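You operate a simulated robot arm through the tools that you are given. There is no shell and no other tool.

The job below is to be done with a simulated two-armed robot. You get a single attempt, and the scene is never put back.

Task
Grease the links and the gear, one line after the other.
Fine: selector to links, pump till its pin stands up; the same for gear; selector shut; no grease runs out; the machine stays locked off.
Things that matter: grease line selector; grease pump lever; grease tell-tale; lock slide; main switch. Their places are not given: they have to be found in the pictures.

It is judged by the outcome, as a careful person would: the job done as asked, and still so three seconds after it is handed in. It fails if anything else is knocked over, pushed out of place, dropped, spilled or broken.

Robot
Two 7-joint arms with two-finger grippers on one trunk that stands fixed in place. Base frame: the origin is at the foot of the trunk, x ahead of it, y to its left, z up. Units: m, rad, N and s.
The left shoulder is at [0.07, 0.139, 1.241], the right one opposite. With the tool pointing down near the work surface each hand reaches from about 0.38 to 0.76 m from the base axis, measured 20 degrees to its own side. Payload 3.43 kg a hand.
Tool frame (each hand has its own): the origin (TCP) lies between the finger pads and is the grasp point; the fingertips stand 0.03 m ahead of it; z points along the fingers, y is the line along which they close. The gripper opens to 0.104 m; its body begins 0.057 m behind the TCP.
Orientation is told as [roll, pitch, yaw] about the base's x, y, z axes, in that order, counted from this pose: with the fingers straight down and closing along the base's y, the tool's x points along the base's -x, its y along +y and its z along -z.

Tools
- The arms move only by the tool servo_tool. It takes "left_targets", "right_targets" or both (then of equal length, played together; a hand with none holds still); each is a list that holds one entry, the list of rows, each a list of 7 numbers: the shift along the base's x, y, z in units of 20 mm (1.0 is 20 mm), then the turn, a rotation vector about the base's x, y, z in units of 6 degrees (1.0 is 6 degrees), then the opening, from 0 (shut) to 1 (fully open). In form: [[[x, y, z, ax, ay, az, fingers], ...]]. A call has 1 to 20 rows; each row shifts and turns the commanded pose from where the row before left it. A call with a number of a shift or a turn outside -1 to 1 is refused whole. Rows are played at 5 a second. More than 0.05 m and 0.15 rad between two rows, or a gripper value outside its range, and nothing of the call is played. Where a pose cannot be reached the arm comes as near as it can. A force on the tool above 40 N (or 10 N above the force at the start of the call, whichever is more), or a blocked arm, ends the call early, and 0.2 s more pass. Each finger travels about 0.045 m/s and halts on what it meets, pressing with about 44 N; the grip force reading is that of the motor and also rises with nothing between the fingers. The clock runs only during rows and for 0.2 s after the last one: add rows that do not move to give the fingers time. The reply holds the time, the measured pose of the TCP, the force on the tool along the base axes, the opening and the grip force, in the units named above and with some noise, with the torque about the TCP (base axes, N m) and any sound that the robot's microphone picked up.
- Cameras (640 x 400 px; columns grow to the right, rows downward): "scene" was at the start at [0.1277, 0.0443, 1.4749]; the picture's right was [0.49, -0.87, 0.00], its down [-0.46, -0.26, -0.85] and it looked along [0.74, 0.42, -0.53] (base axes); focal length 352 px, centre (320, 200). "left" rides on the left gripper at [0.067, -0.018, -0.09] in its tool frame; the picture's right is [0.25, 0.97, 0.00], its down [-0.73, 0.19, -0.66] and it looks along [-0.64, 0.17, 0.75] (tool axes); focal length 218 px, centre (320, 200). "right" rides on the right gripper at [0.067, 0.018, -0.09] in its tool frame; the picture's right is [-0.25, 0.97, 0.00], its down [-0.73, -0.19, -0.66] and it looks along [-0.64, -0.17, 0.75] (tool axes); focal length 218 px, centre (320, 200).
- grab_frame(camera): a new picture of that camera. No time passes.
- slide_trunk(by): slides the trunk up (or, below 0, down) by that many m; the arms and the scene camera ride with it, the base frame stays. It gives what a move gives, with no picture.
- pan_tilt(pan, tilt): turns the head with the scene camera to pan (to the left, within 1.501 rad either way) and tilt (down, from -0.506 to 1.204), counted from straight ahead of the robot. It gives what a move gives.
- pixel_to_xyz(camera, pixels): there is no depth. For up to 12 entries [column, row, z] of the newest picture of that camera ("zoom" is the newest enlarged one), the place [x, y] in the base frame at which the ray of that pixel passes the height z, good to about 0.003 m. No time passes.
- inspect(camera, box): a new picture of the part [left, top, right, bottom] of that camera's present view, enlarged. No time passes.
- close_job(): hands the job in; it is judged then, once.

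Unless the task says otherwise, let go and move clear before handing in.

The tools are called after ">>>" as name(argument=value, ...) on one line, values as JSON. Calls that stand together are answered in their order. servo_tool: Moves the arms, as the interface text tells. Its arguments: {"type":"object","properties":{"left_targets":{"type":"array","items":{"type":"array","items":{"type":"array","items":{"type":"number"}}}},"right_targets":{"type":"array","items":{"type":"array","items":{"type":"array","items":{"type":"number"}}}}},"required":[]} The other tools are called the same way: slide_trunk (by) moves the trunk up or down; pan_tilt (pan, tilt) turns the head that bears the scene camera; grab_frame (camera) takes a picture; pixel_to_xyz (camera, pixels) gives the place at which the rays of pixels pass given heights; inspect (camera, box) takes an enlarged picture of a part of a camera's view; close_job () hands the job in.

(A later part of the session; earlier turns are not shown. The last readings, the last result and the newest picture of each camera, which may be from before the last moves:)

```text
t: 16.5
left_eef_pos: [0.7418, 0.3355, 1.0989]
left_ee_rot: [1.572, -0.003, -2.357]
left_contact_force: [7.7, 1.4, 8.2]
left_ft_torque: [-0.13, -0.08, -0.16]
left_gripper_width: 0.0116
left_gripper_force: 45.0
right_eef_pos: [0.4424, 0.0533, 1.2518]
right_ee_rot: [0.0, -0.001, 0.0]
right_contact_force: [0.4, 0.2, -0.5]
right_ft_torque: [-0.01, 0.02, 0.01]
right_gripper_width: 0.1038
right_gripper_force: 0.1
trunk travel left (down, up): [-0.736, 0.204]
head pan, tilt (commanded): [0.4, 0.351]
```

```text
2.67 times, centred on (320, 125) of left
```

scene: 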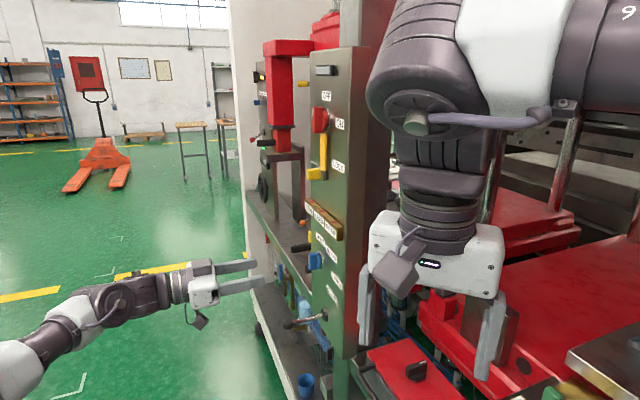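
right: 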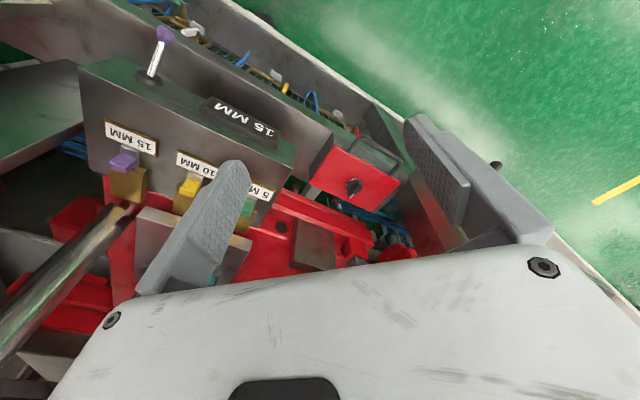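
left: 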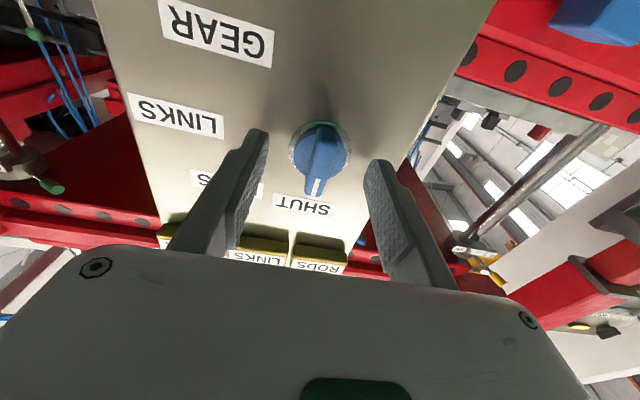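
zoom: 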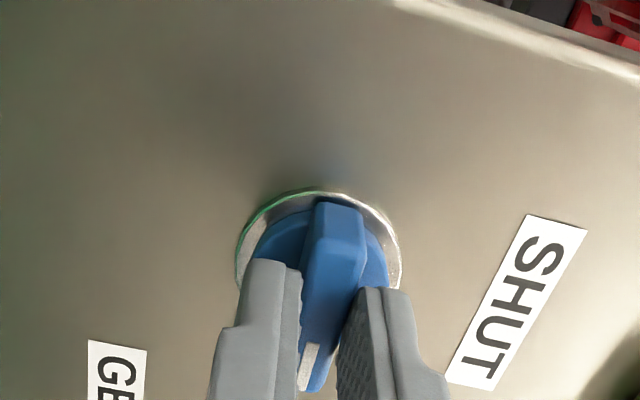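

The bar now points level to LINKS (turn 90 degrees) and loads are low. I'll open the fingers a little in place and look before retreating straight out.

>>> servo_tool(left_targets=[[[0, 0, 0, 0, 0, 0, 0.45], [0, 0, 0, 0, 0, 0, 0.45], [0, 0, 0, 0, 0, 0, 0.45], [0, 0, 0, 0, 0, 0, 0.45]]])

>>> grab_frame(camera="left")

>>> inspect(camera="scene", box=[250, 215, 378, 295])

>>> pixel_to_xyz(camera="scene", pixels=[[342.5, 358.8, 0.8], [342.5, 358.8, 0.9], [270, 239, 0.8], [270, 239, 0.9], [310, 292, 0.8], [310, 292, 0.9]])

```text
t: 17.5
left_eef_pos: [0.7416, 0.3349, 1.1004]
left_ee_rot: [1.571, -0.002, -2.357]
left_contact_force: [0.0, 0.1, 0.5]
left_ft_torque: [0.0, 0.0, 0.01]
left_gripper_width: 0.047
left_gripper_force: 0.0
right_eef_pos: [0.4413, 0.0525, 1.2525]
right_ee_rot: [-0.001, 0.0, -0.001]
right_contact_force: [-0.2, 0.2, -0.4]
right_ft_torque: [0.02, -0.01, -0.02]
right_gripper_width: 0.104
right_gripper_force: 0.0
trunk travel left (down, up): [-0.736, 0.204]
head pan, tilt (commanded): [0.4, 0.351]
```

```text
taken
```

left: 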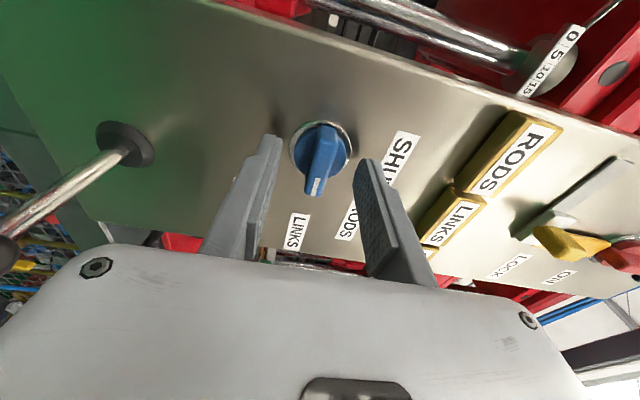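

```text
5.00 times, centred on (314, 255) of scene
```

zoom: 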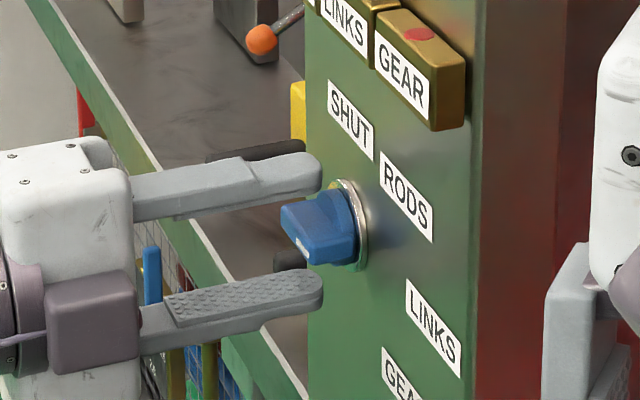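

```text
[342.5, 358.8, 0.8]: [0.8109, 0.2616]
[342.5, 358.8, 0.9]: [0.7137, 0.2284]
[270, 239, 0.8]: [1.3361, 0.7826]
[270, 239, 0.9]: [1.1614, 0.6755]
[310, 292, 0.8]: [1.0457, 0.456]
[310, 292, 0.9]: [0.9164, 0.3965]
```

The knob stays put pointing to LINKS and the hand is free of load. I'll retreat straight out 0.13 m.

>>> servo_tool(left_targets=[[[-0.766, 0.766, 0, 0, 0, 0, 0.45], [-0.766, 0.766, 0, 0, 0, 0, 0.45], [-0.766, 0.766, 0, 0, 0, 0, 0.45], [-0.766, 0.766, 0, 0, 0, 0, 0.45], [-0.766, 0.766, 0, 0, 0, 0, 0.45], [-0.766, 0.766, 0, 0, 0, 0, 0.45], [0, 0, 0, 0, 0, 0, 0.45]]])

>>> grab_frame(camera="left")

>>> inspect(camera="scene", box=[240, 180, 400, 280])

```text
t: 19.1
left_eef_pos: [0.65, 0.4269, 1.1001]
left_ee_rot: [1.571, -0.001, -2.356]
left_contact_force: [0.5, -0.4, 0.5]
left_ft_torque: [-0.04, -0.02, -0.04]
left_gripper_width: 0.0469
left_gripper_force: 0.1
right_eef_pos: [0.4412, 0.0517, 1.2517]
right_ee_rot: [0.0, 0.001, 0.001]
right_contact_force: [-0.1, -0.4, 0.1]
right_ft_torque: [0.0, -0.01, 0.01]
right_gripper_width: 0.1039
right_gripper_force: 0.1
trunk travel left (down, up): [-0.736, 0.204]
head pan, tilt (commanded): [0.4, 0.351]
```

```text
taken
```

left: 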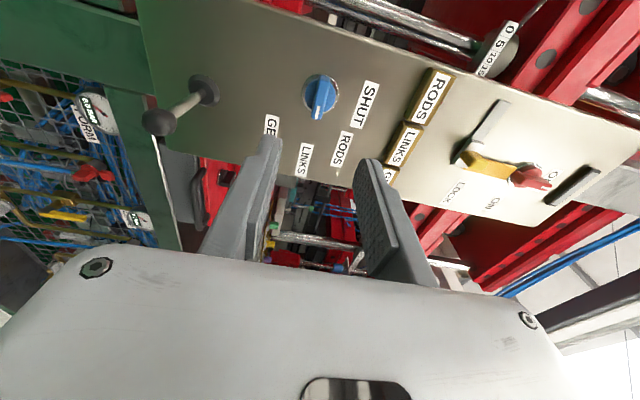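

```text
4.00 times, centred on (320, 230) of scene
```

zoom: 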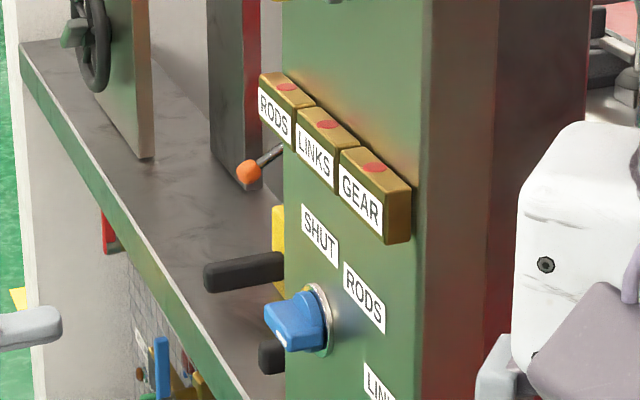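

All pins are still flush in the scene view and the pointer lines up with LINKS. Now I'll go down in front of the pump lever (ball at z 0.974), staying clear of it by 4 cm.

>>> servo_tool(left_targets=[[[-0.152, -0.152, -0.9, 0, 0, 0, 0.45], [-0.152, -0.152, -0.9, 0, 0, 0, 0.45], [-0.152, -0.152, -0.9, 0, 0, 0, 0.45], [-0.152, -0.152, -0.9, 0, 0, 0, 0.45], [-0.152, -0.152, -0.9, 0, 0, 0, 0.45], [-0.152, -0.152, -0.9, 0, 0, 0, 0.45], [-0.152, -0.152, -0.9, 0, 0, 0, 0.45], [0, 0, 0, 0, 0, 0, 0.45]]])

>>> grab_frame(camera="left")

>>> grab_frame(camera="scene")

>>> inspect(camera="scene", box=[220, 260, 380, 360])

```text
t: 20.9
left_eef_pos: [0.6269, 0.4056, 0.9736]
left_ee_rot: [1.57, 0.0, -2.355]
left_contact_force: [-0.4, -0.2, -0.4]
left_ft_torque: [-0.01, 0.01, 0.0]
left_gripper_width: 0.047
left_gripper_force: 0.0
right_eef_pos: [0.4412, 0.0513, 1.2534]
right_ee_rot: [-0.001, -0.001, 0.0]
right_contact_force: [-0.1, 0.3, -0.1]
right_ft_torque: [0.01, 0.0, -0.02]
right_gripper_width: 0.104
right_gripper_force: 0.1
trunk travel left (down, up): [-0.736, 0.204]
head pan, tilt (commanded): [0.4, 0.351]
```

```text
taken
```

left: 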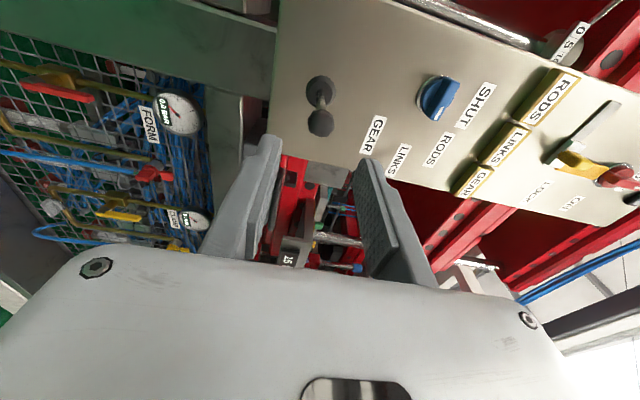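

```text
taken
```

scene: 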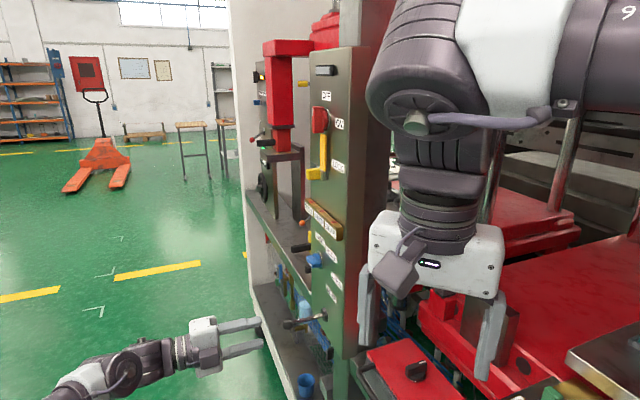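

```text
4.00 times, centred on (300, 310) of scene
```

zoom: 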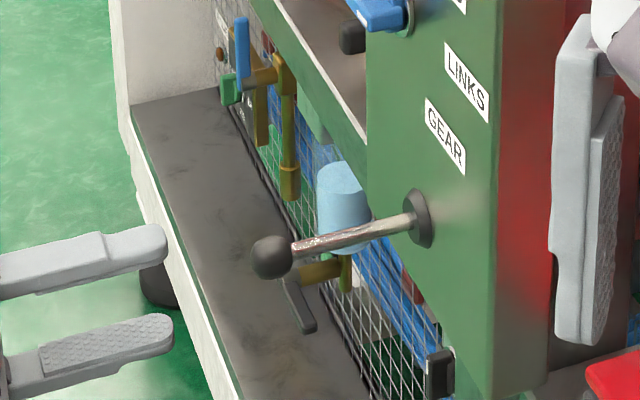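

The ball (319,122) and root (321,91) of the lever are dead on the tool axis. I'll advance 72 mm so that the open fingers cage the ball from above and below.

>>> servo_tool(left_targets=[[[0.632, -0.632, 0, 0, 0, 0, 0.45], [0.632, -0.632, 0, 0, 0, 0, 0.45], [0.632, -0.632, 0, 0, 0, 0, 0.45], [0.632, -0.632, 0, 0, 0, 0, 0.45], [0, 0, 0, 0, 0, 0, 0.45]]])

>>> inspect(camera="left", box=[200, 50, 440, 200])

>>> inspect(camera="scene", box=[220, 260, 380, 360])

```text
t: 22.1
left_eef_pos: [0.6778, 0.3556, 0.9754]
left_ee_rot: [1.571, -0.001, -2.356]
left_contact_force: [0.4, -0.4, 0.0]
left_ft_torque: [0.0, 0.01, -0.01]
left_gripper_width: 0.0467
left_gripper_force: 0.0
right_eef_pos: [0.4407, 0.0536, 1.2527]
right_ee_rot: [-0.001, 0.0, -0.001]
right_contact_force: [0.5, -0.7, 0.2]
right_ft_torque: [-0.02, 0.03, 0.01]
right_gripper_width: 0.1039
right_gripper_force: 0.1
trunk travel left (down, up): [-0.736, 0.204]
head pan, tilt (commanded): [0.4, 0.351]
```

```text
2.67 times, centred on (320, 125) of left
```

zoom: 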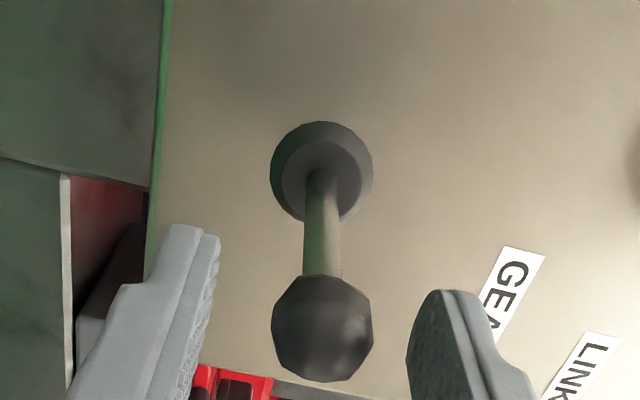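

```text
4.00 times, centred on (300, 310) of scene
```

zoom: 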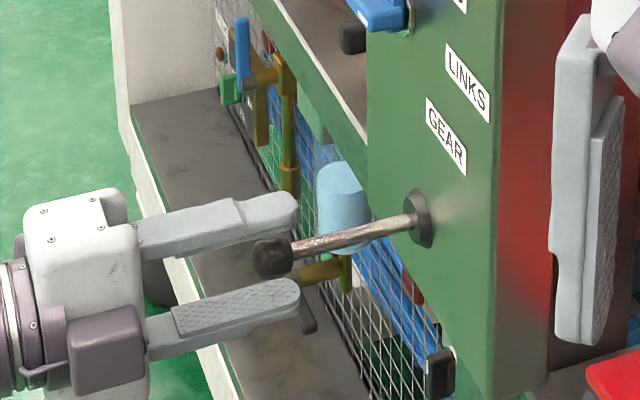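

The ball is caged between the fingers with no contact. I'll narrow the gap and press down about 20 mm to see how the lever answers.

>>> servo_tool(left_targets=[[[0, 0, 0, 0, 0, 0, 0.31], [0, 0, 0, 0, 0, 0, 0.31], [0, 0, -0.3, 0, 0, 0, 0.31], [0, 0, -0.3, 0, 0, 0, 0.31], [0, 0, -0.3, 0, 0, 0, 0.31], [0, 0, -0.3, 0, 0, 0, 0.31]]])

>>> inspect(camera="scene", box=[220, 260, 380, 360])

>>> inspect(camera="scene", box=[290, 180, 386, 240])

```text
t: 23.5
left_eef_pos: [0.6795, 0.3567, 0.9491]
left_ee_rot: [1.571, 0.0, -2.356]
left_contact_force: [-0.1, -0.2, 1.6]
left_ft_torque: [-0.03, -0.03, 0.0]
left_gripper_width: 0.0329
left_gripper_force: 1.2
right_eef_pos: [0.4418, 0.0529, 1.2529]
right_ee_rot: [0.0, -0.001, 0.0]
right_contact_force: [-0.3, 0.6, 0.3]
right_ft_torque: [-0.02, -0.03, -0.04]
right_gripper_width: 0.1041
right_gripper_force: 0.1
trunk travel left (down, up): [-0.736, 0.204]
head pan, tilt (commanded): [0.4, 0.351]
```

```text
4.00 times, centred on (300, 310) of scene
```

zoom: 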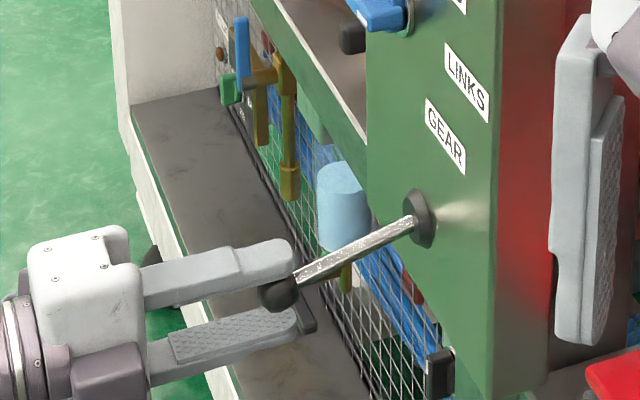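

```text
6.67 times, centred on (338, 210) of scene
```

zoom: 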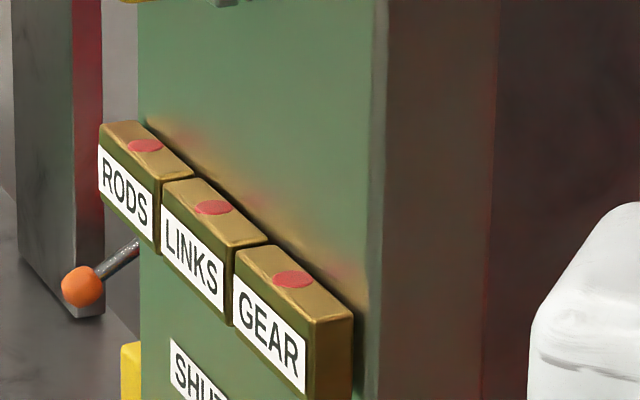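

The lever swings down with very little force (1.6 N) and no pin has moved yet. I'll continue down in small steps to find the end of the stroke.

>>> servo_tool(left_targets=[[[0, 0, -0.3, 0, 0, 0, 0.31], [0, 0, -0.3, 0, 0, 0, 0.31], [0, 0, -0.3, 0, 0, 0, 0.31]]])

>>> inspect(camera="scene", box=[220, 260, 380, 360])

>>> inspect(camera="scene", box=[290, 180, 386, 240])

```text
t: 24.3
left_eef_pos: [0.6783, 0.3567, 0.9324]
left_ee_rot: [1.571, -0.003, -2.356]
left_contact_force: [-0.2, 1.5, 2.2]
left_ft_torque: [0.0, 0.01, 0.05]
left_gripper_width: 0.0332
left_gripper_force: 1.0
right_eef_pos: [0.4424, 0.0526, 1.253]
right_ee_rot: [0.002, 0.0, 0.0]
right_contact_force: [0.2, 0.3, -1.2]
right_ft_torque: [-0.01, 0.01, -0.01]
right_gripper_width: 0.104
right_gripper_force: 0.1
trunk travel left (down, up): [-0.736, 0.204]
head pan, tilt (commanded): [0.4, 0.351]
```

```text
4.00 times, centred on (300, 310) of scene
```

zoom: 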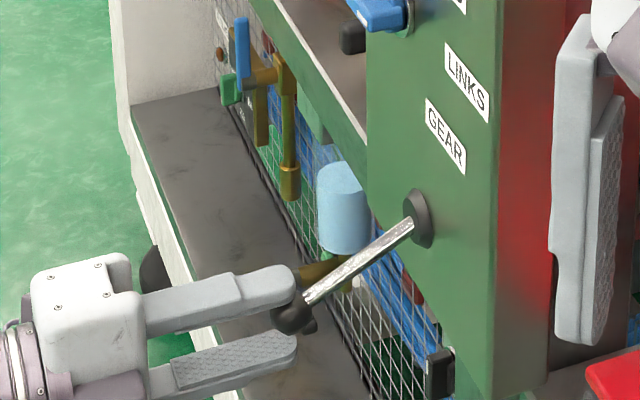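

```text
6.67 times, centred on (338, 210) of scene
```

zoom: 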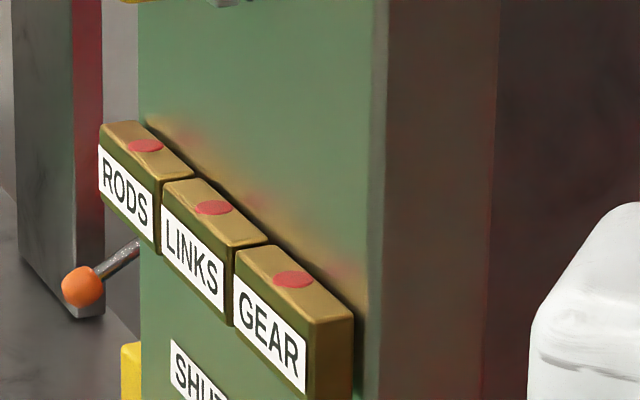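

The lever is about 29 degrees down, still light, and the pins are still flush. I'll follow its arc further down, moving in slightly as the ball recedes.

>>> servo_tool(left_targets=[[[0.14, -0.14, -0.2, 0, 0, 0, 0.31], [0.14, -0.14, -0.3, 0, 0, 0, 0.31], [0.14, -0.14, -0.3, 0, 0, 0, 0.31], [0.1, -0.1, -0.2, 0, 0, 0, 0.31]]])

>>> inspect(camera="scene", box=[220, 260, 380, 360])

>>> inspect(camera="scene", box=[290, 180, 386, 240])

```text
t: 25.3
left_eef_pos: [0.6871, 0.3472, 0.917]
left_ee_rot: [1.578, 0.006, -2.355]
left_contact_force: [-2.6, 5.5, 19.3]
left_ft_torque: [-0.47, -0.35, 0.14]
left_gripper_width: 0.0419
left_gripper_force: 8.5
right_eef_pos: [0.4378, 0.0524, 1.2543]
right_ee_rot: [0.001, -0.003, 0.002]
right_contact_force: [0.2, 0.0, -0.2]
right_ft_torque: [-0.04, 0.0, -0.03]
right_gripper_width: 0.1043
right_gripper_force: 0.0
trunk travel left (down, up): [-0.736, 0.204]
head pan, tilt (commanded): [0.4, 0.351]
```

```text
4.00 times, centred on (300, 310) of scene
```

zoom: 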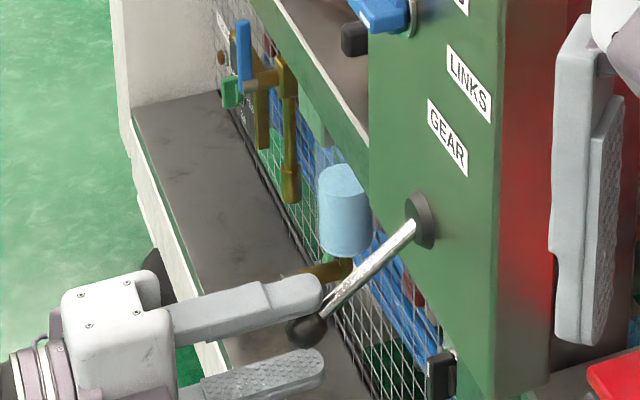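

```text
6.67 times, centred on (338, 210) of scene
```

zoom: 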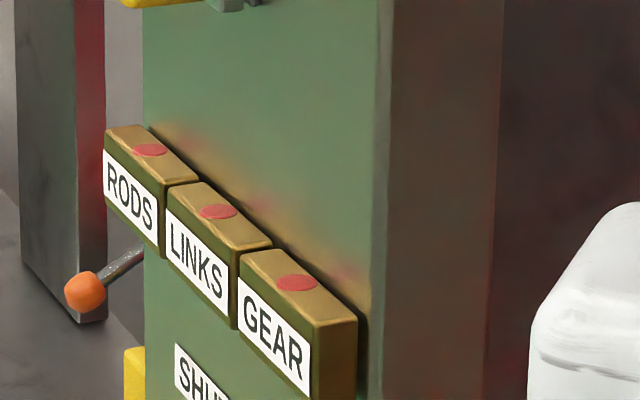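

The force rose to 19 N and the upper finger gave: that is the lower stop (about 35 degrees). No pin has moved yet, so I'll now lift the lever back along its arc to level.

>>> servo_tool(left_targets=[[[-0.1, 0.1, 0.3, 0, 0, 0, 0.31], [-0.14, 0.14, 0.3, 0, 0, 0, 0.31], [-0.14, 0.14, 0.3, 0, 0, 0, 0.31], [-0.14, 0.14, 0.3, 0, 0, 0, 0.31], [0, 0, 0.3, 0, 0, 0, 0.31], [0, 0, 0.3, 0, 0, 0, 0.31], [0, 0, 0.3, 0, 0, 0, 0.31], [0, 0, 0.3, 0, 0, 0, 0.31], [0, 0, 0.3, 0, 0, 0, 0.31], [0, 0, 0.3, 0, 0, 0, 0.31], [0, 0, 0.3, 0, 0, 0, 0.31]]])

>>> inspect(camera="scene", box=[220, 260, 380, 360])

>>> inspect(camera="scene", box=[290, 180, 386, 240])

```text
t: 27.7
left_eef_pos: [0.6803, 0.3551, 0.9769]
left_ee_rot: [1.57, -0.001, -2.357]
left_contact_force: [0.6, 1.2, -0.2]
left_ft_torque: [-0.01, 0.01, -0.02]
left_gripper_width: 0.0321
left_gripper_force: 0.0
right_eef_pos: [0.4414, 0.0517, 1.2525]
right_ee_rot: [-0.001, 0.0, 0.001]
right_contact_force: [-1.7, 0.5, -0.4]
right_ft_torque: [-0.01, -0.01, 0.02]
right_gripper_width: 0.104
right_gripper_force: 0.2
trunk travel left (down, up): [-0.736, 0.204]
head pan, tilt (commanded): [0.4, 0.351]
```

```text
4.00 times, centred on (300, 310) of scene
```

zoom: 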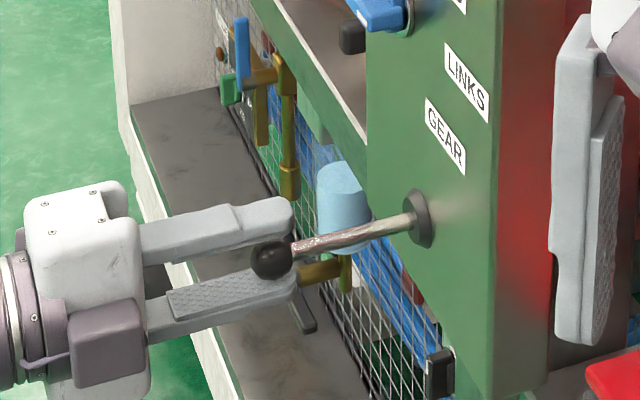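

```text
6.67 times, centred on (338, 210) of scene
```

zoom: 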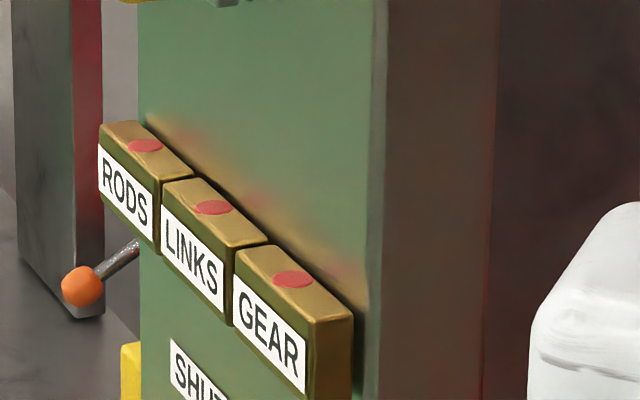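

The lever is back level with hardly any force, and the pins are all still flush. I'll test gently whether it also swings above level.

>>> servo_tool(left_targets=[[[0, 0, 0.25, 0, 0, 0, 0.31], [0, 0, 0.25, 0, 0, 0, 0.31]]])

>>> inspect(camera="scene", box=[220, 260, 380, 360])

>>> inspect(camera="scene", box=[290, 180, 386, 240])

```text
t: 28.3
left_eef_pos: [0.6801, 0.3574, 0.9843]
left_ee_rot: [1.566, -0.006, -2.357]
left_contact_force: [-3.6, -0.6, -13.1]
left_ft_torque: [0.19, 0.16, -0.09]
left_gripper_width: 0.0393
left_gripper_force: 5.7
right_eef_pos: [0.4419, 0.0551, 1.2521]
right_ee_rot: [-0.002, -0.001, -0.001]
right_contact_force: [0.2, -0.2, 0.0]
right_ft_torque: [-0.01, 0.02, 0.02]
right_gripper_width: 0.1041
right_gripper_force: 0.1
trunk travel left (down, up): [-0.736, 0.204]
head pan, tilt (commanded): [0.4, 0.351]
```

```text
4.00 times, centred on (300, 310) of scene
```

zoom: 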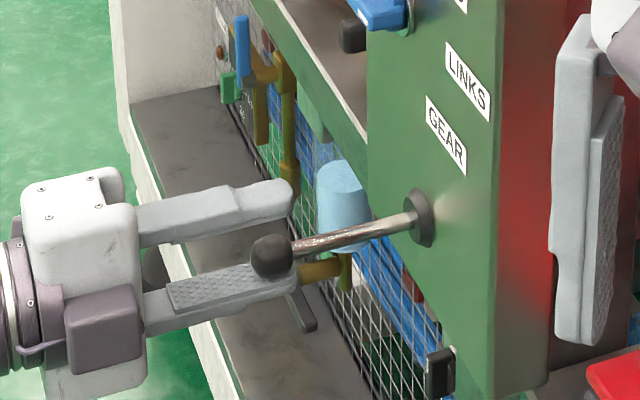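

```text
6.67 times, centred on (338, 210) of scene
```

zoom: 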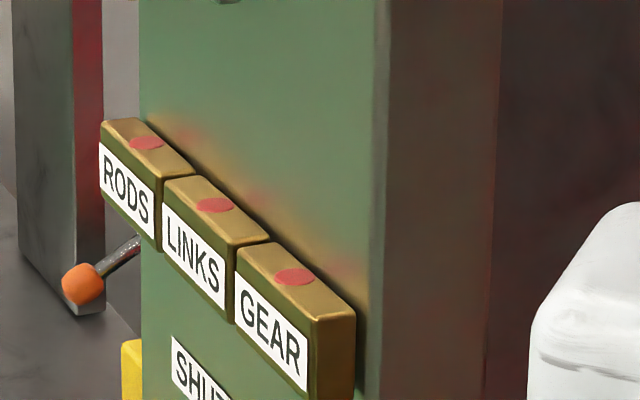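

Level is the upper stop, so a stroke is level to about 35 degrees down and back. I'll do one full stroke per call and check the LINKS pin after each.

>>> servo_tool(left_targets=[[[0, 0, -0.5, 0, 0, 0, 0.31], [0, 0, -0.5, 0, 0, 0, 0.31], [0, 0, -0.5, 0, 0, 0, 0.31], [0, 0, -0.5, 0, 0, 0, 0.31], [0, 0, -0.5, 0, 0, 0, 0.31], [0.14, -0.14, -0.4, 0, 0, 0, 0.31], [0.14, -0.14, -0.4, 0, 0, 0, 0.31], [0, 0, 0, 0, 0, 0, 0.31]]])

>>> inspect(camera="scene", box=[220, 260, 380, 360])

>>> inspect(camera="scene", box=[290, 180, 386, 240])

```text
t: 30.1
left_eef_pos: [0.683, 0.3513, 0.9216]
left_ee_rot: [1.57, -0.001, -2.357]
left_contact_force: [0.5, -0.4, 2.5]
left_ft_torque: [-0.04, -0.04, 0.04]
left_gripper_width: 0.034
left_gripper_force: 1.2
right_eef_pos: [0.4421, 0.0521, 1.2536]
right_ee_rot: [0.0, -0.003, 0.002]
right_contact_force: [-0.6, -1.4, 0.7]
right_ft_torque: [-0.02, -0.03, -0.01]
right_gripper_width: 0.104
right_gripper_force: 0.1
trunk travel left (down, up): [-0.736, 0.204]
head pan, tilt (commanded): [0.4, 0.351]
```

```text
4.00 times, centred on (300, 310) of scene
```

zoom: 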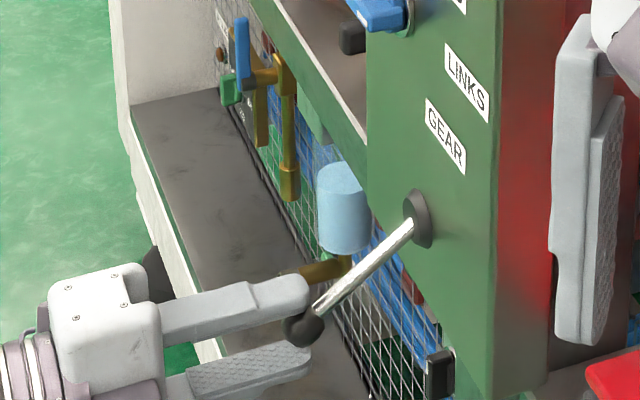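

```text
6.67 times, centred on (338, 210) of scene
```

zoom: 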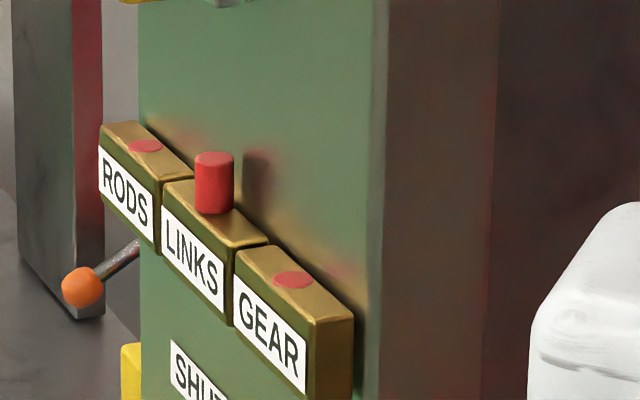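

The LINKS pin now stands up (323,205) after the second down-stroke. I'll lift the lever back to level without pumping again, then centre the cage.

>>> servo_tool(left_targets=[[[-0.14, 0.14, 0.4, 0, 0, 0, 0.31], [-0.14, 0.14, 0.4, 0, 0, 0, 0.31], [0, 0, 0.5, 0, 0, 0, 0.31], [0, 0, 0.5, 0, 0, 0, 0.31], [0, 0, 0.5, 0, 0, 0, 0.31], [0, 0, 0.5, 0, 0, 0, 0.31], [0, 0, 0.05, 0, 0, 0, 0.31], [0, 0, -0.18, 0, 0, 0, 0.45], [0, 0, 0, 0, 0, 0, 0.45], [0, 0, 0, 0, 0, 0, 0.45]]])

>>> inspect(camera="scene", box=[220, 260, 380, 360])

>>> inspect(camera="scene", box=[290, 180, 386, 240])

>>> inspect(camera="left", box=[200, 50, 440, 200])

```text
t: 32.3
left_eef_pos: [0.6785, 0.3562, 0.9742]
left_ee_rot: [1.571, -0.002, -2.357]
left_contact_force: [-0.3, -0.6, 0.5]
left_ft_torque: [-0.02, 0.02, 0.01]
left_gripper_width: 0.0465
left_gripper_force: 0.0
right_eef_pos: [0.4415, 0.0532, 1.2527]
right_ee_rot: [0.0, -0.001, 0.0]
right_contact_force: [0.2, 0.0, -0.3]
right_ft_torque: [-0.01, 0.01, 0.01]
right_gripper_width: 0.1039
right_gripper_force: 0.1
trunk travel left (down, up): [-0.736, 0.204]
head pan, tilt (commanded): [0.4, 0.351]
```

```text
4.00 times, centred on (300, 310) of scene
```

zoom: 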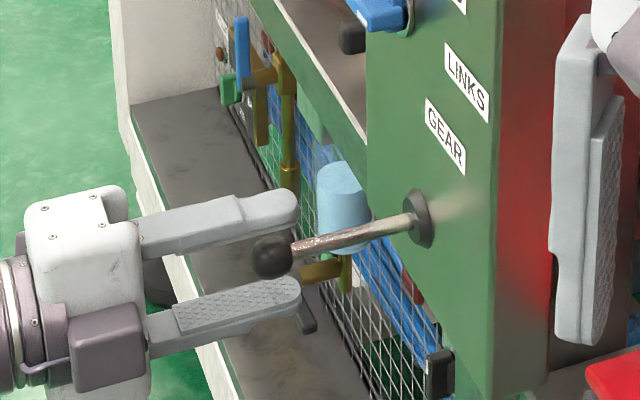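

```text
6.67 times, centred on (338, 210) of scene
```

zoom: 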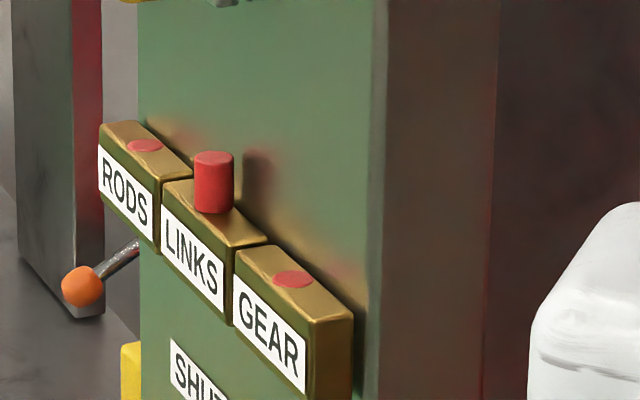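

```text
2.67 times, centred on (320, 125) of left
```

zoom: 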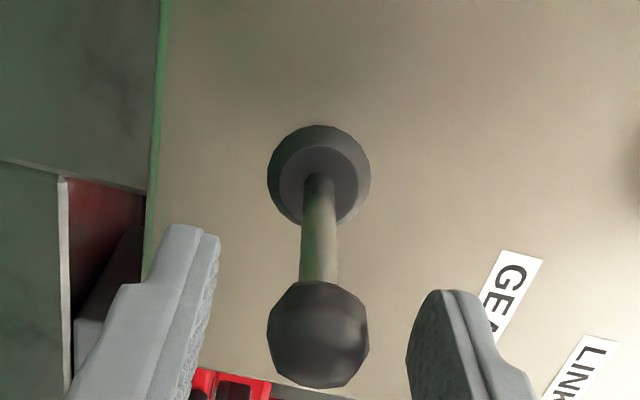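

The lever is level again and the LINKS pin stays up. I'll retreat and go back to the stand-off before the selector.

>>> servo_tool(left_targets=[[[-0.632, 0.632, 0, 0, 0, 0, 0.45], [-0.632, 0.632, 0, 0, 0, 0, 0.45], [-0.632, 0.632, 0, 0, 0, 0, 0.45], [-0.632, 0.632, 0, 0, 0, 0, 0.45], [0.152, 0.152, 0.89, 0, 0, 0, 0.45], [0.152, 0.152, 0.89, 0, 0, 0, 0.45], [0.152, 0.152, 0.89, 0, 0, 0, 0.45], [0.152, 0.152, 0.89, 0, 0, 0, 0.45], [0.152, 0.152, 0.89, 0, 0, 0, 0.45], [0.152, 0.152, 0.89, 0, 0, 0, 0.45], [0.152, 0.152, 0.89, 0, 0, 0, 0.45], [0, 0, 0, 0, 0, 0, 0.45]]])

>>> grab_frame(camera="left")

>>> inspect(camera="scene", box=[230, 200, 390, 300])

>>> inspect(camera="scene", box=[220, 260, 380, 360])

```text
t: 34.9
left_eef_pos: [0.6501, 0.4276, 1.1004]
left_ee_rot: [1.57, -0.001, -2.355]
left_contact_force: [0.6, -0.1, 1.1]
left_ft_torque: [-0.02, 0.02, 0.01]
left_gripper_width: 0.047
left_gripper_force: 0.0
right_eef_pos: [0.4407, 0.0531, 1.2527]
right_ee_rot: [0.0, 0.0, -0.001]
right_contact_force: [-0.8, 0.1, -0.3]
right_ft_torque: [-0.03, -0.01, -0.03]
right_gripper_width: 0.1039
right_gripper_force: 0.0
trunk travel left (down, up): [-0.736, 0.204]
head pan, tilt (commanded): [0.4, 0.351]
```

```text
taken
```

left: 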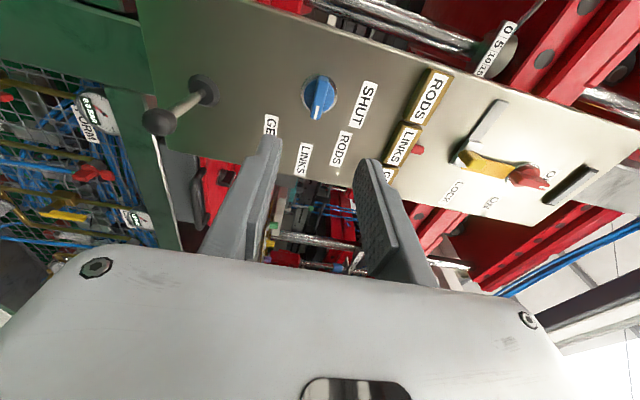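

```text
4.00 times, centred on (310, 250) of scene
```

zoom: 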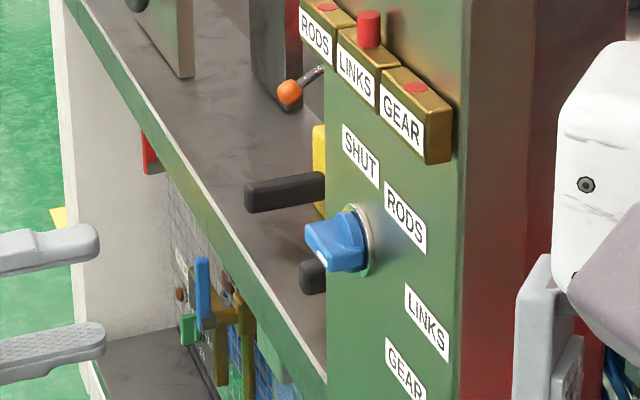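

```text
4.00 times, centred on (300, 310) of scene
```

zoom: 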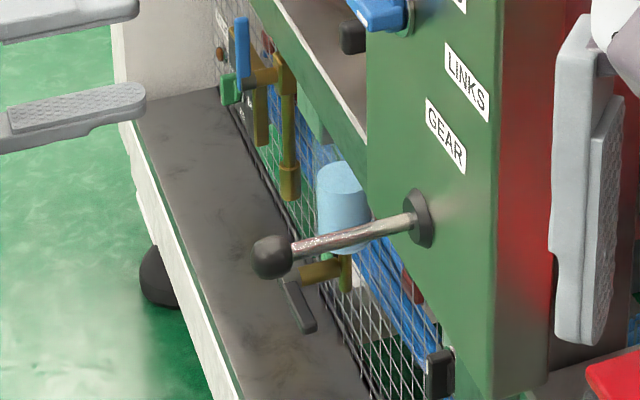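

Everything stays as it should: lever level, LINKS pin up, pointer at LINKS. I'll advance again astride the selector bar.

>>> servo_tool(left_targets=[[[0.766, -0.766, 0, 0, 0, 0, 0.45], [0.766, -0.766, 0, 0, 0, 0, 0.45], [0.766, -0.766, 0, 0, 0, 0, 0.45], [0.766, -0.766, 0, 0, 0, 0, 0.45], [0.766, -0.766, 0, 0, 0, 0, 0.45], [0.766, -0.766, 0, 0, 0, 0, 0.45], [0, 0, 0, 0, 0, 0, 0.45]]])

>>> inspect(camera="left", box=[200, 70, 440, 220])

>>> inspect(camera="scene", box=[250, 215, 378, 295])

```text
t: 36.5
left_eef_pos: [0.7406, 0.3387, 1.1017]
left_ee_rot: [1.571, -0.001, -2.357]
left_contact_force: [-0.6, 1.2, 0.8]
left_ft_torque: [0.0, -0.02, -0.01]
left_gripper_width: 0.0468
left_gripper_force: 0.1
right_eef_pos: [0.4418, 0.0543, 1.2529]
right_ee_rot: [-0.002, 0.0, -0.001]
right_contact_force: [-0.6, 0.8, -0.4]
right_ft_torque: [0.01, -0.02, 0.02]
right_gripper_width: 0.1041
right_gripper_force: 0.0
trunk travel left (down, up): [-0.736, 0.204]
head pan, tilt (commanded): [0.4, 0.351]
```

```text
2.67 times, centred on (320, 145) of left
```

zoom: 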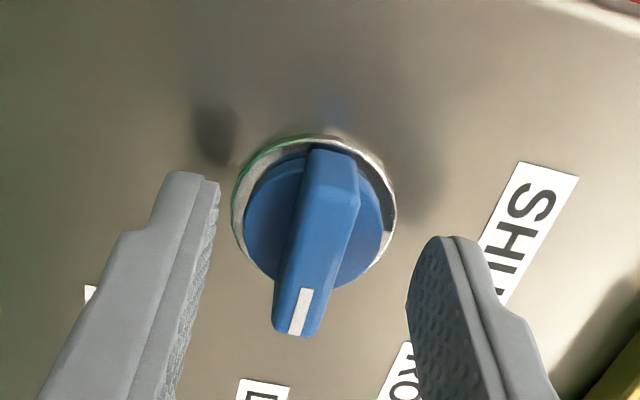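

```text
5.00 times, centred on (314, 255) of scene
```

zoom: 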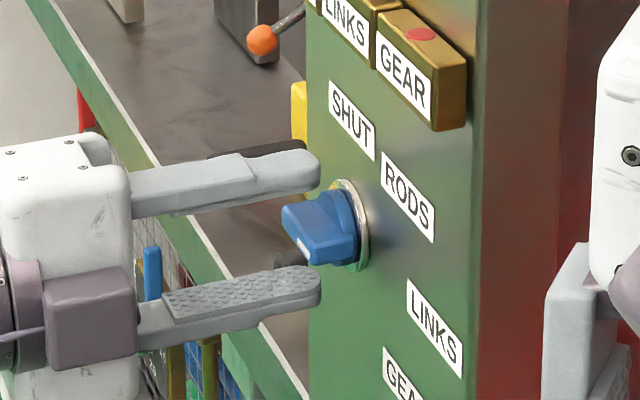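

The ring centre (318,150) lies about 1.5 mm below the tool axis. I'll trim that and close on the bar.

>>> servo_tool(left_targets=[[[0, 0, -0.075, 0, 0, 0, 0.45], [0, 0, 0, 0, 0, 0, 0], [0, 0, 0, 0, 0, 0, 0], [0, 0, 0, 0, 0, 0, 0], [0, 0, 0, 0, 0, 0, 0], [0, 0, 0, 0, 0, 0, 0]]])

>>> inspect(camera="left", box=[200, 70, 440, 220])

```text
t: 37.9
left_eef_pos: [0.7419, 0.3356, 1.0994]
left_ee_rot: [1.571, 0.0, -2.356]
left_contact_force: [2.0, 0.4, 3.2]
left_ft_torque: [-0.05, -0.06, -0.25]
left_gripper_width: 0.0119
left_gripper_force: 45.0
right_eef_pos: [0.441, 0.052, 1.2531]
right_ee_rot: [-0.001, 0.0, 0.0]
right_contact_force: [-0.3, -0.2, 0.4]
right_ft_torque: [-0.01, 0.0, 0.01]
right_gripper_width: 0.104
right_gripper_force: 0.1
trunk travel left (down, up): [-0.736, 0.204]
head pan, tilt (commanded): [0.4, 0.351]
```

```text
2.67 times, centred on (320, 145) of left
```

zoom: 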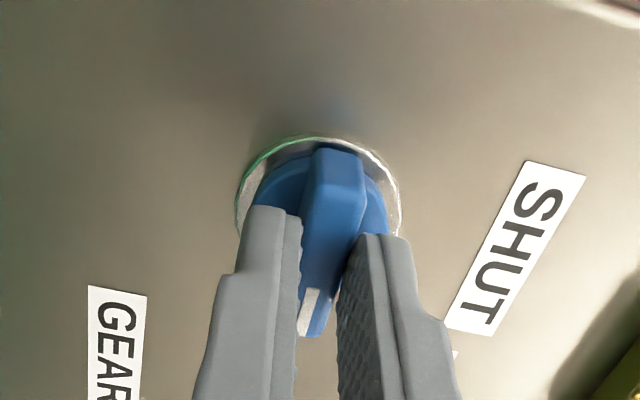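

Gripped again (11.9 mm, 45 N, low load). I'll turn another 45 degrees clockwise to GEAR, checking midway.

>>> servo_tool(left_targets=[[[0, 0, 0, 0.7071, -0.7071, 0, 0], [0, 0, 0, 0.7071, -0.7071, 0, 0], [0, 0, 0, 0.7071, -0.7071, 0, 0], [0, 0, 0, 0.7071, -0.7071, 0, 0], [0, 0, 0, 0, 0, 0, 0]]])

>>> inspect(camera="left", box=[200, 70, 440, 220])

>>> inspect(camera="scene", box=[250, 215, 378, 295])

```text
t: 39.1
left_eef_pos: [0.7415, 0.3352, 1.1004]
left_ee_rot: [1.573, 0.421, -2.355]
left_contact_force: [3.6, 3.0, 10.7]
left_ft_torque: [0.1, 0.1, -0.75]
left_gripper_width: 0.0116
left_gripper_force: 45.0
right_eef_pos: [0.4412, 0.0533, 1.2534]
right_ee_rot: [0.0, 0.0, 0.0]
right_contact_force: [-0.2, 0.2, 0.8]
right_ft_torque: [-0.05, 0.02, 0.0]
right_gripper_width: 0.104
right_gripper_force: 0.1
trunk travel left (down, up): [-0.736, 0.204]
head pan, tilt (commanded): [0.4, 0.351]
```

```text
2.67 times, centred on (320, 145) of left
```

zoom: 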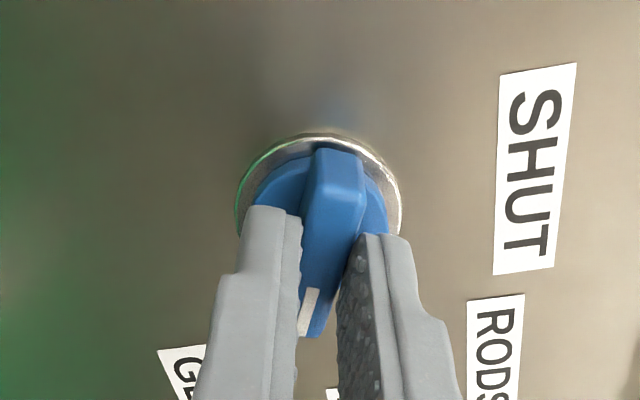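

```text
5.00 times, centred on (314, 255) of scene
```

zoom: 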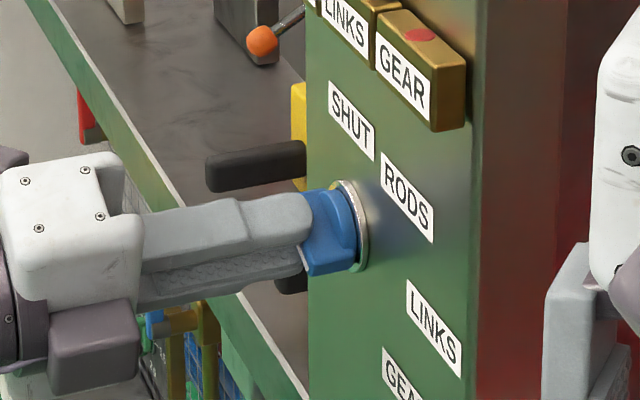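

The turn follows (114 degrees) with a 10 N upward load; I'll trim up 1 mm and turn the remaining 21 degrees.

>>> servo_tool(left_targets=[[[0, 0, 0.05, 0.7071, -0.7071, 0, 0], [0, 0, 0, 0.7071, -0.7071, 0, 0], [0, 0, 0, 0.7071, -0.7071, 0, 0], [0, 0, 0, 0.354, -0.354, 0, 0], [0, 0, 0, 0, 0, 0, 0]]])

>>> inspect(camera="left", box=[200, 70, 440, 220])

>>> inspect(camera="scene", box=[250, 215, 378, 295])

```text
t: 40.3
left_eef_pos: [0.7409, 0.3354, 1.1008]
left_ee_rot: [1.573, 0.786, -2.354]
left_contact_force: [6.9, 0.7, 10.3]
left_ft_torque: [-0.64, -0.59, 0.77]
left_gripper_width: 0.0117
left_gripper_force: 44.7
right_eef_pos: [0.4424, 0.0524, 1.2526]
right_ee_rot: [-0.001, -0.001, -0.002]
right_contact_force: [0.7, -0.8, 0.2]
right_ft_torque: [-0.03, 0.02, -0.01]
right_gripper_width: 0.1037
right_gripper_force: 0.1
trunk travel left (down, up): [-0.736, 0.204]
head pan, tilt (commanded): [0.4, 0.351]
```

```text
2.67 times, centred on (320, 145) of left
```

zoom: 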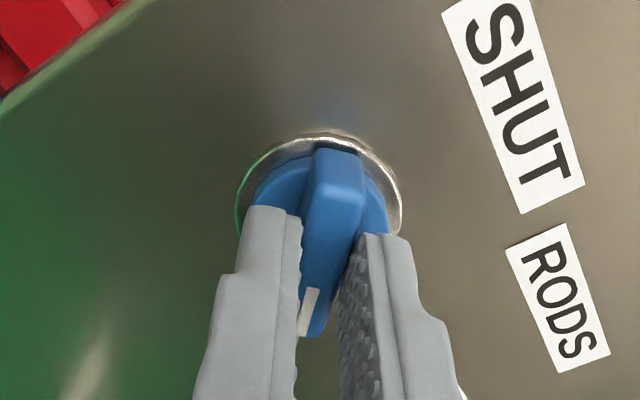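

```text
5.00 times, centred on (314, 255) of scene
```

zoom: 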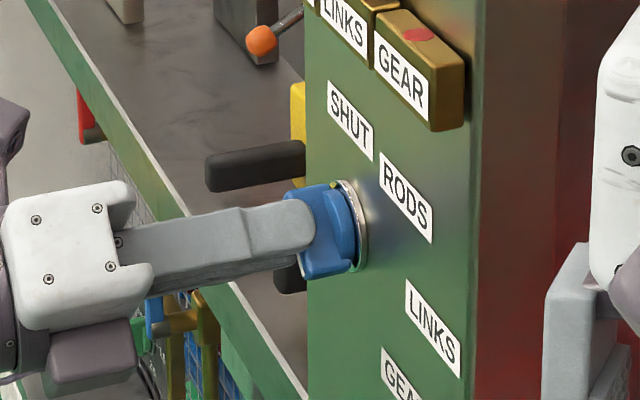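

The turn stands at 135 degrees in all. I'll open, look, and check the pointer against the GEAR label.

>>> servo_tool(left_targets=[[[0, 0, 0, 0, 0, 0, 0.45], [0, 0, 0, 0, 0, 0, 0.45], [0, 0, 0, 0, 0, 0, 0.45], [0, 0, 0, 0, 0, 0, 0.45], [-0.766, 0.766, 0, 0, 0, 0, 0.45], [-0.766, 0.766, 0, 0, 0, 0, 0.45], [-0.766, 0.766, 0, 0, 0, 0, 0.45], [-0.766, 0.766, 0, 0, 0, 0, 0.45], [-0.766, 0.766, 0, 0, 0, 0, 0.45], [-0.766, 0.766, 0, 0, 0, 0, 0.45], [0, 0, 0, 0, 0, 0, 0.45]]])

>>> grab_frame(camera="left")

>>> inspect(camera="left", box=[220, 40, 380, 140])

>>> inspect(camera="scene", box=[230, 200, 390, 300])

```text
t: 42.7
left_eef_pos: [0.6505, 0.426, 1.0985]
left_ee_rot: [1.57, 0.783, -2.358]
left_contact_force: [0.0, 0.0, 0.6]
left_ft_torque: [0.0, 0.0, 0.0]
left_gripper_width: 0.0471
left_gripper_force: 0.1
right_eef_pos: [0.4407, 0.0535, 1.2526]
right_ee_rot: [0.0, 0.0, 0.001]
right_contact_force: [0.8, -0.7, 0.3]
right_ft_torque: [-0.02, 0.01, -0.01]
right_gripper_width: 0.1039
right_gripper_force: 0.1
trunk travel left (down, up): [-0.736, 0.204]
head pan, tilt (commanded): [0.4, 0.351]
```

```text
taken
```

left: 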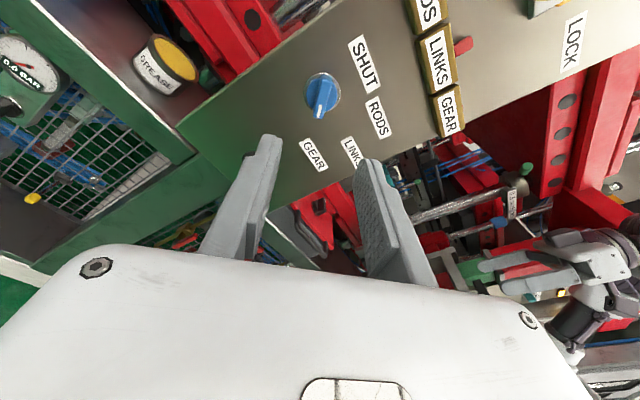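

```text
4.00 times, centred on (300, 90) of left
```

zoom: 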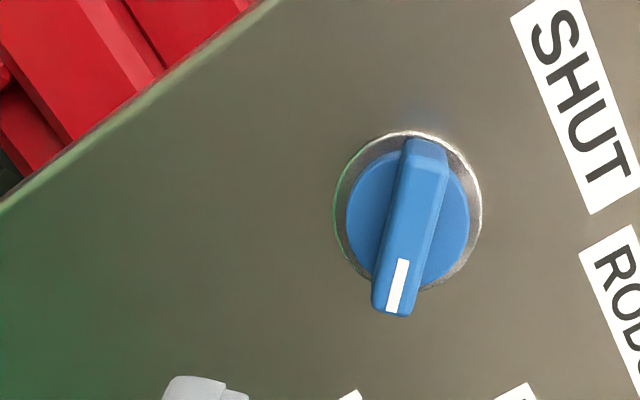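

```text
4.00 times, centred on (310, 250) of scene
```

zoom: 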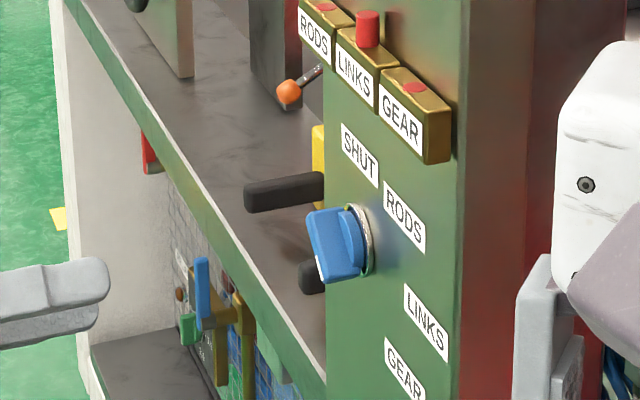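

The pointer now points to the GEAR label (315,155), lever and LINKS pin are unchanged. I'll turn the hand back 45 degrees (away from the knob) while going down in front of the pump lever.

>>> servo_tool(left_targets=[[[-0.155, -0.155, -0.893, -0.758, 0.758, 0, 0.45], [-0.155, -0.155, -0.893, -0.758, 0.758, 0, 0.45], [-0.155, -0.155, -0.893, -0.758, 0.758, 0, 0.45], [-0.155, -0.155, -0.893, -0.758, 0.758, 0, 0.45], [-0.155, -0.155, -0.893, -0.758, 0.758, 0, 0.45], [-0.155, -0.155, -0.893, -0.758, 0.758, 0, 0.45], [-0.155, -0.155, -0.893, -0.758, 0.758, 0, 0.45], [0, 0, 0, 0, 0, 0, 0.45]]])

>>> grab_frame(camera="left")

>>> inspect(camera="left", box=[260, 50, 500, 200])

>>> inspect(camera="scene", box=[230, 190, 390, 290])

```text
t: 44.5
left_eef_pos: [0.6264, 0.4053, 0.9736]
left_ee_rot: [1.571, -0.002, -2.356]
left_contact_force: [-0.5, 0.2, -0.3]
left_ft_torque: [-0.01, 0.0, -0.01]
left_gripper_width: 0.0466
left_gripper_force: 0.0
right_eef_pos: [0.4415, 0.0528, 1.2523]
right_ee_rot: [0.0, 0.0, 0.0]
right_contact_force: [0.5, -0.2, -0.1]
right_ft_torque: [0.02, 0.04, 0.0]
right_gripper_width: 0.1042
right_gripper_force: 0.1
trunk travel left (down, up): [-0.736, 0.204]
head pan, tilt (commanded): [0.4, 0.351]
```

```text
taken
```

left: 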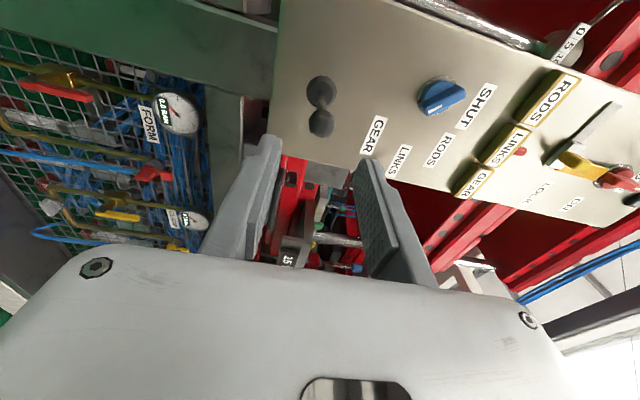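

```text
2.67 times, centred on (380, 125) of left
```

zoom: 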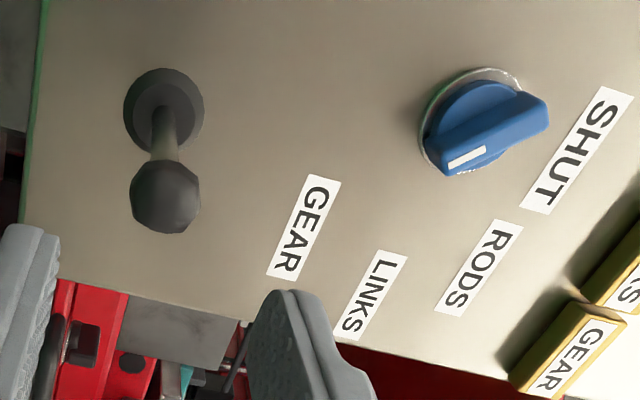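

```text
4.00 times, centred on (310, 240) of scene
```

zoom: 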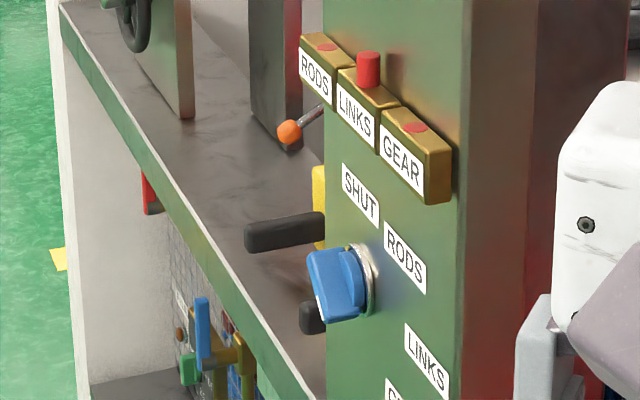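

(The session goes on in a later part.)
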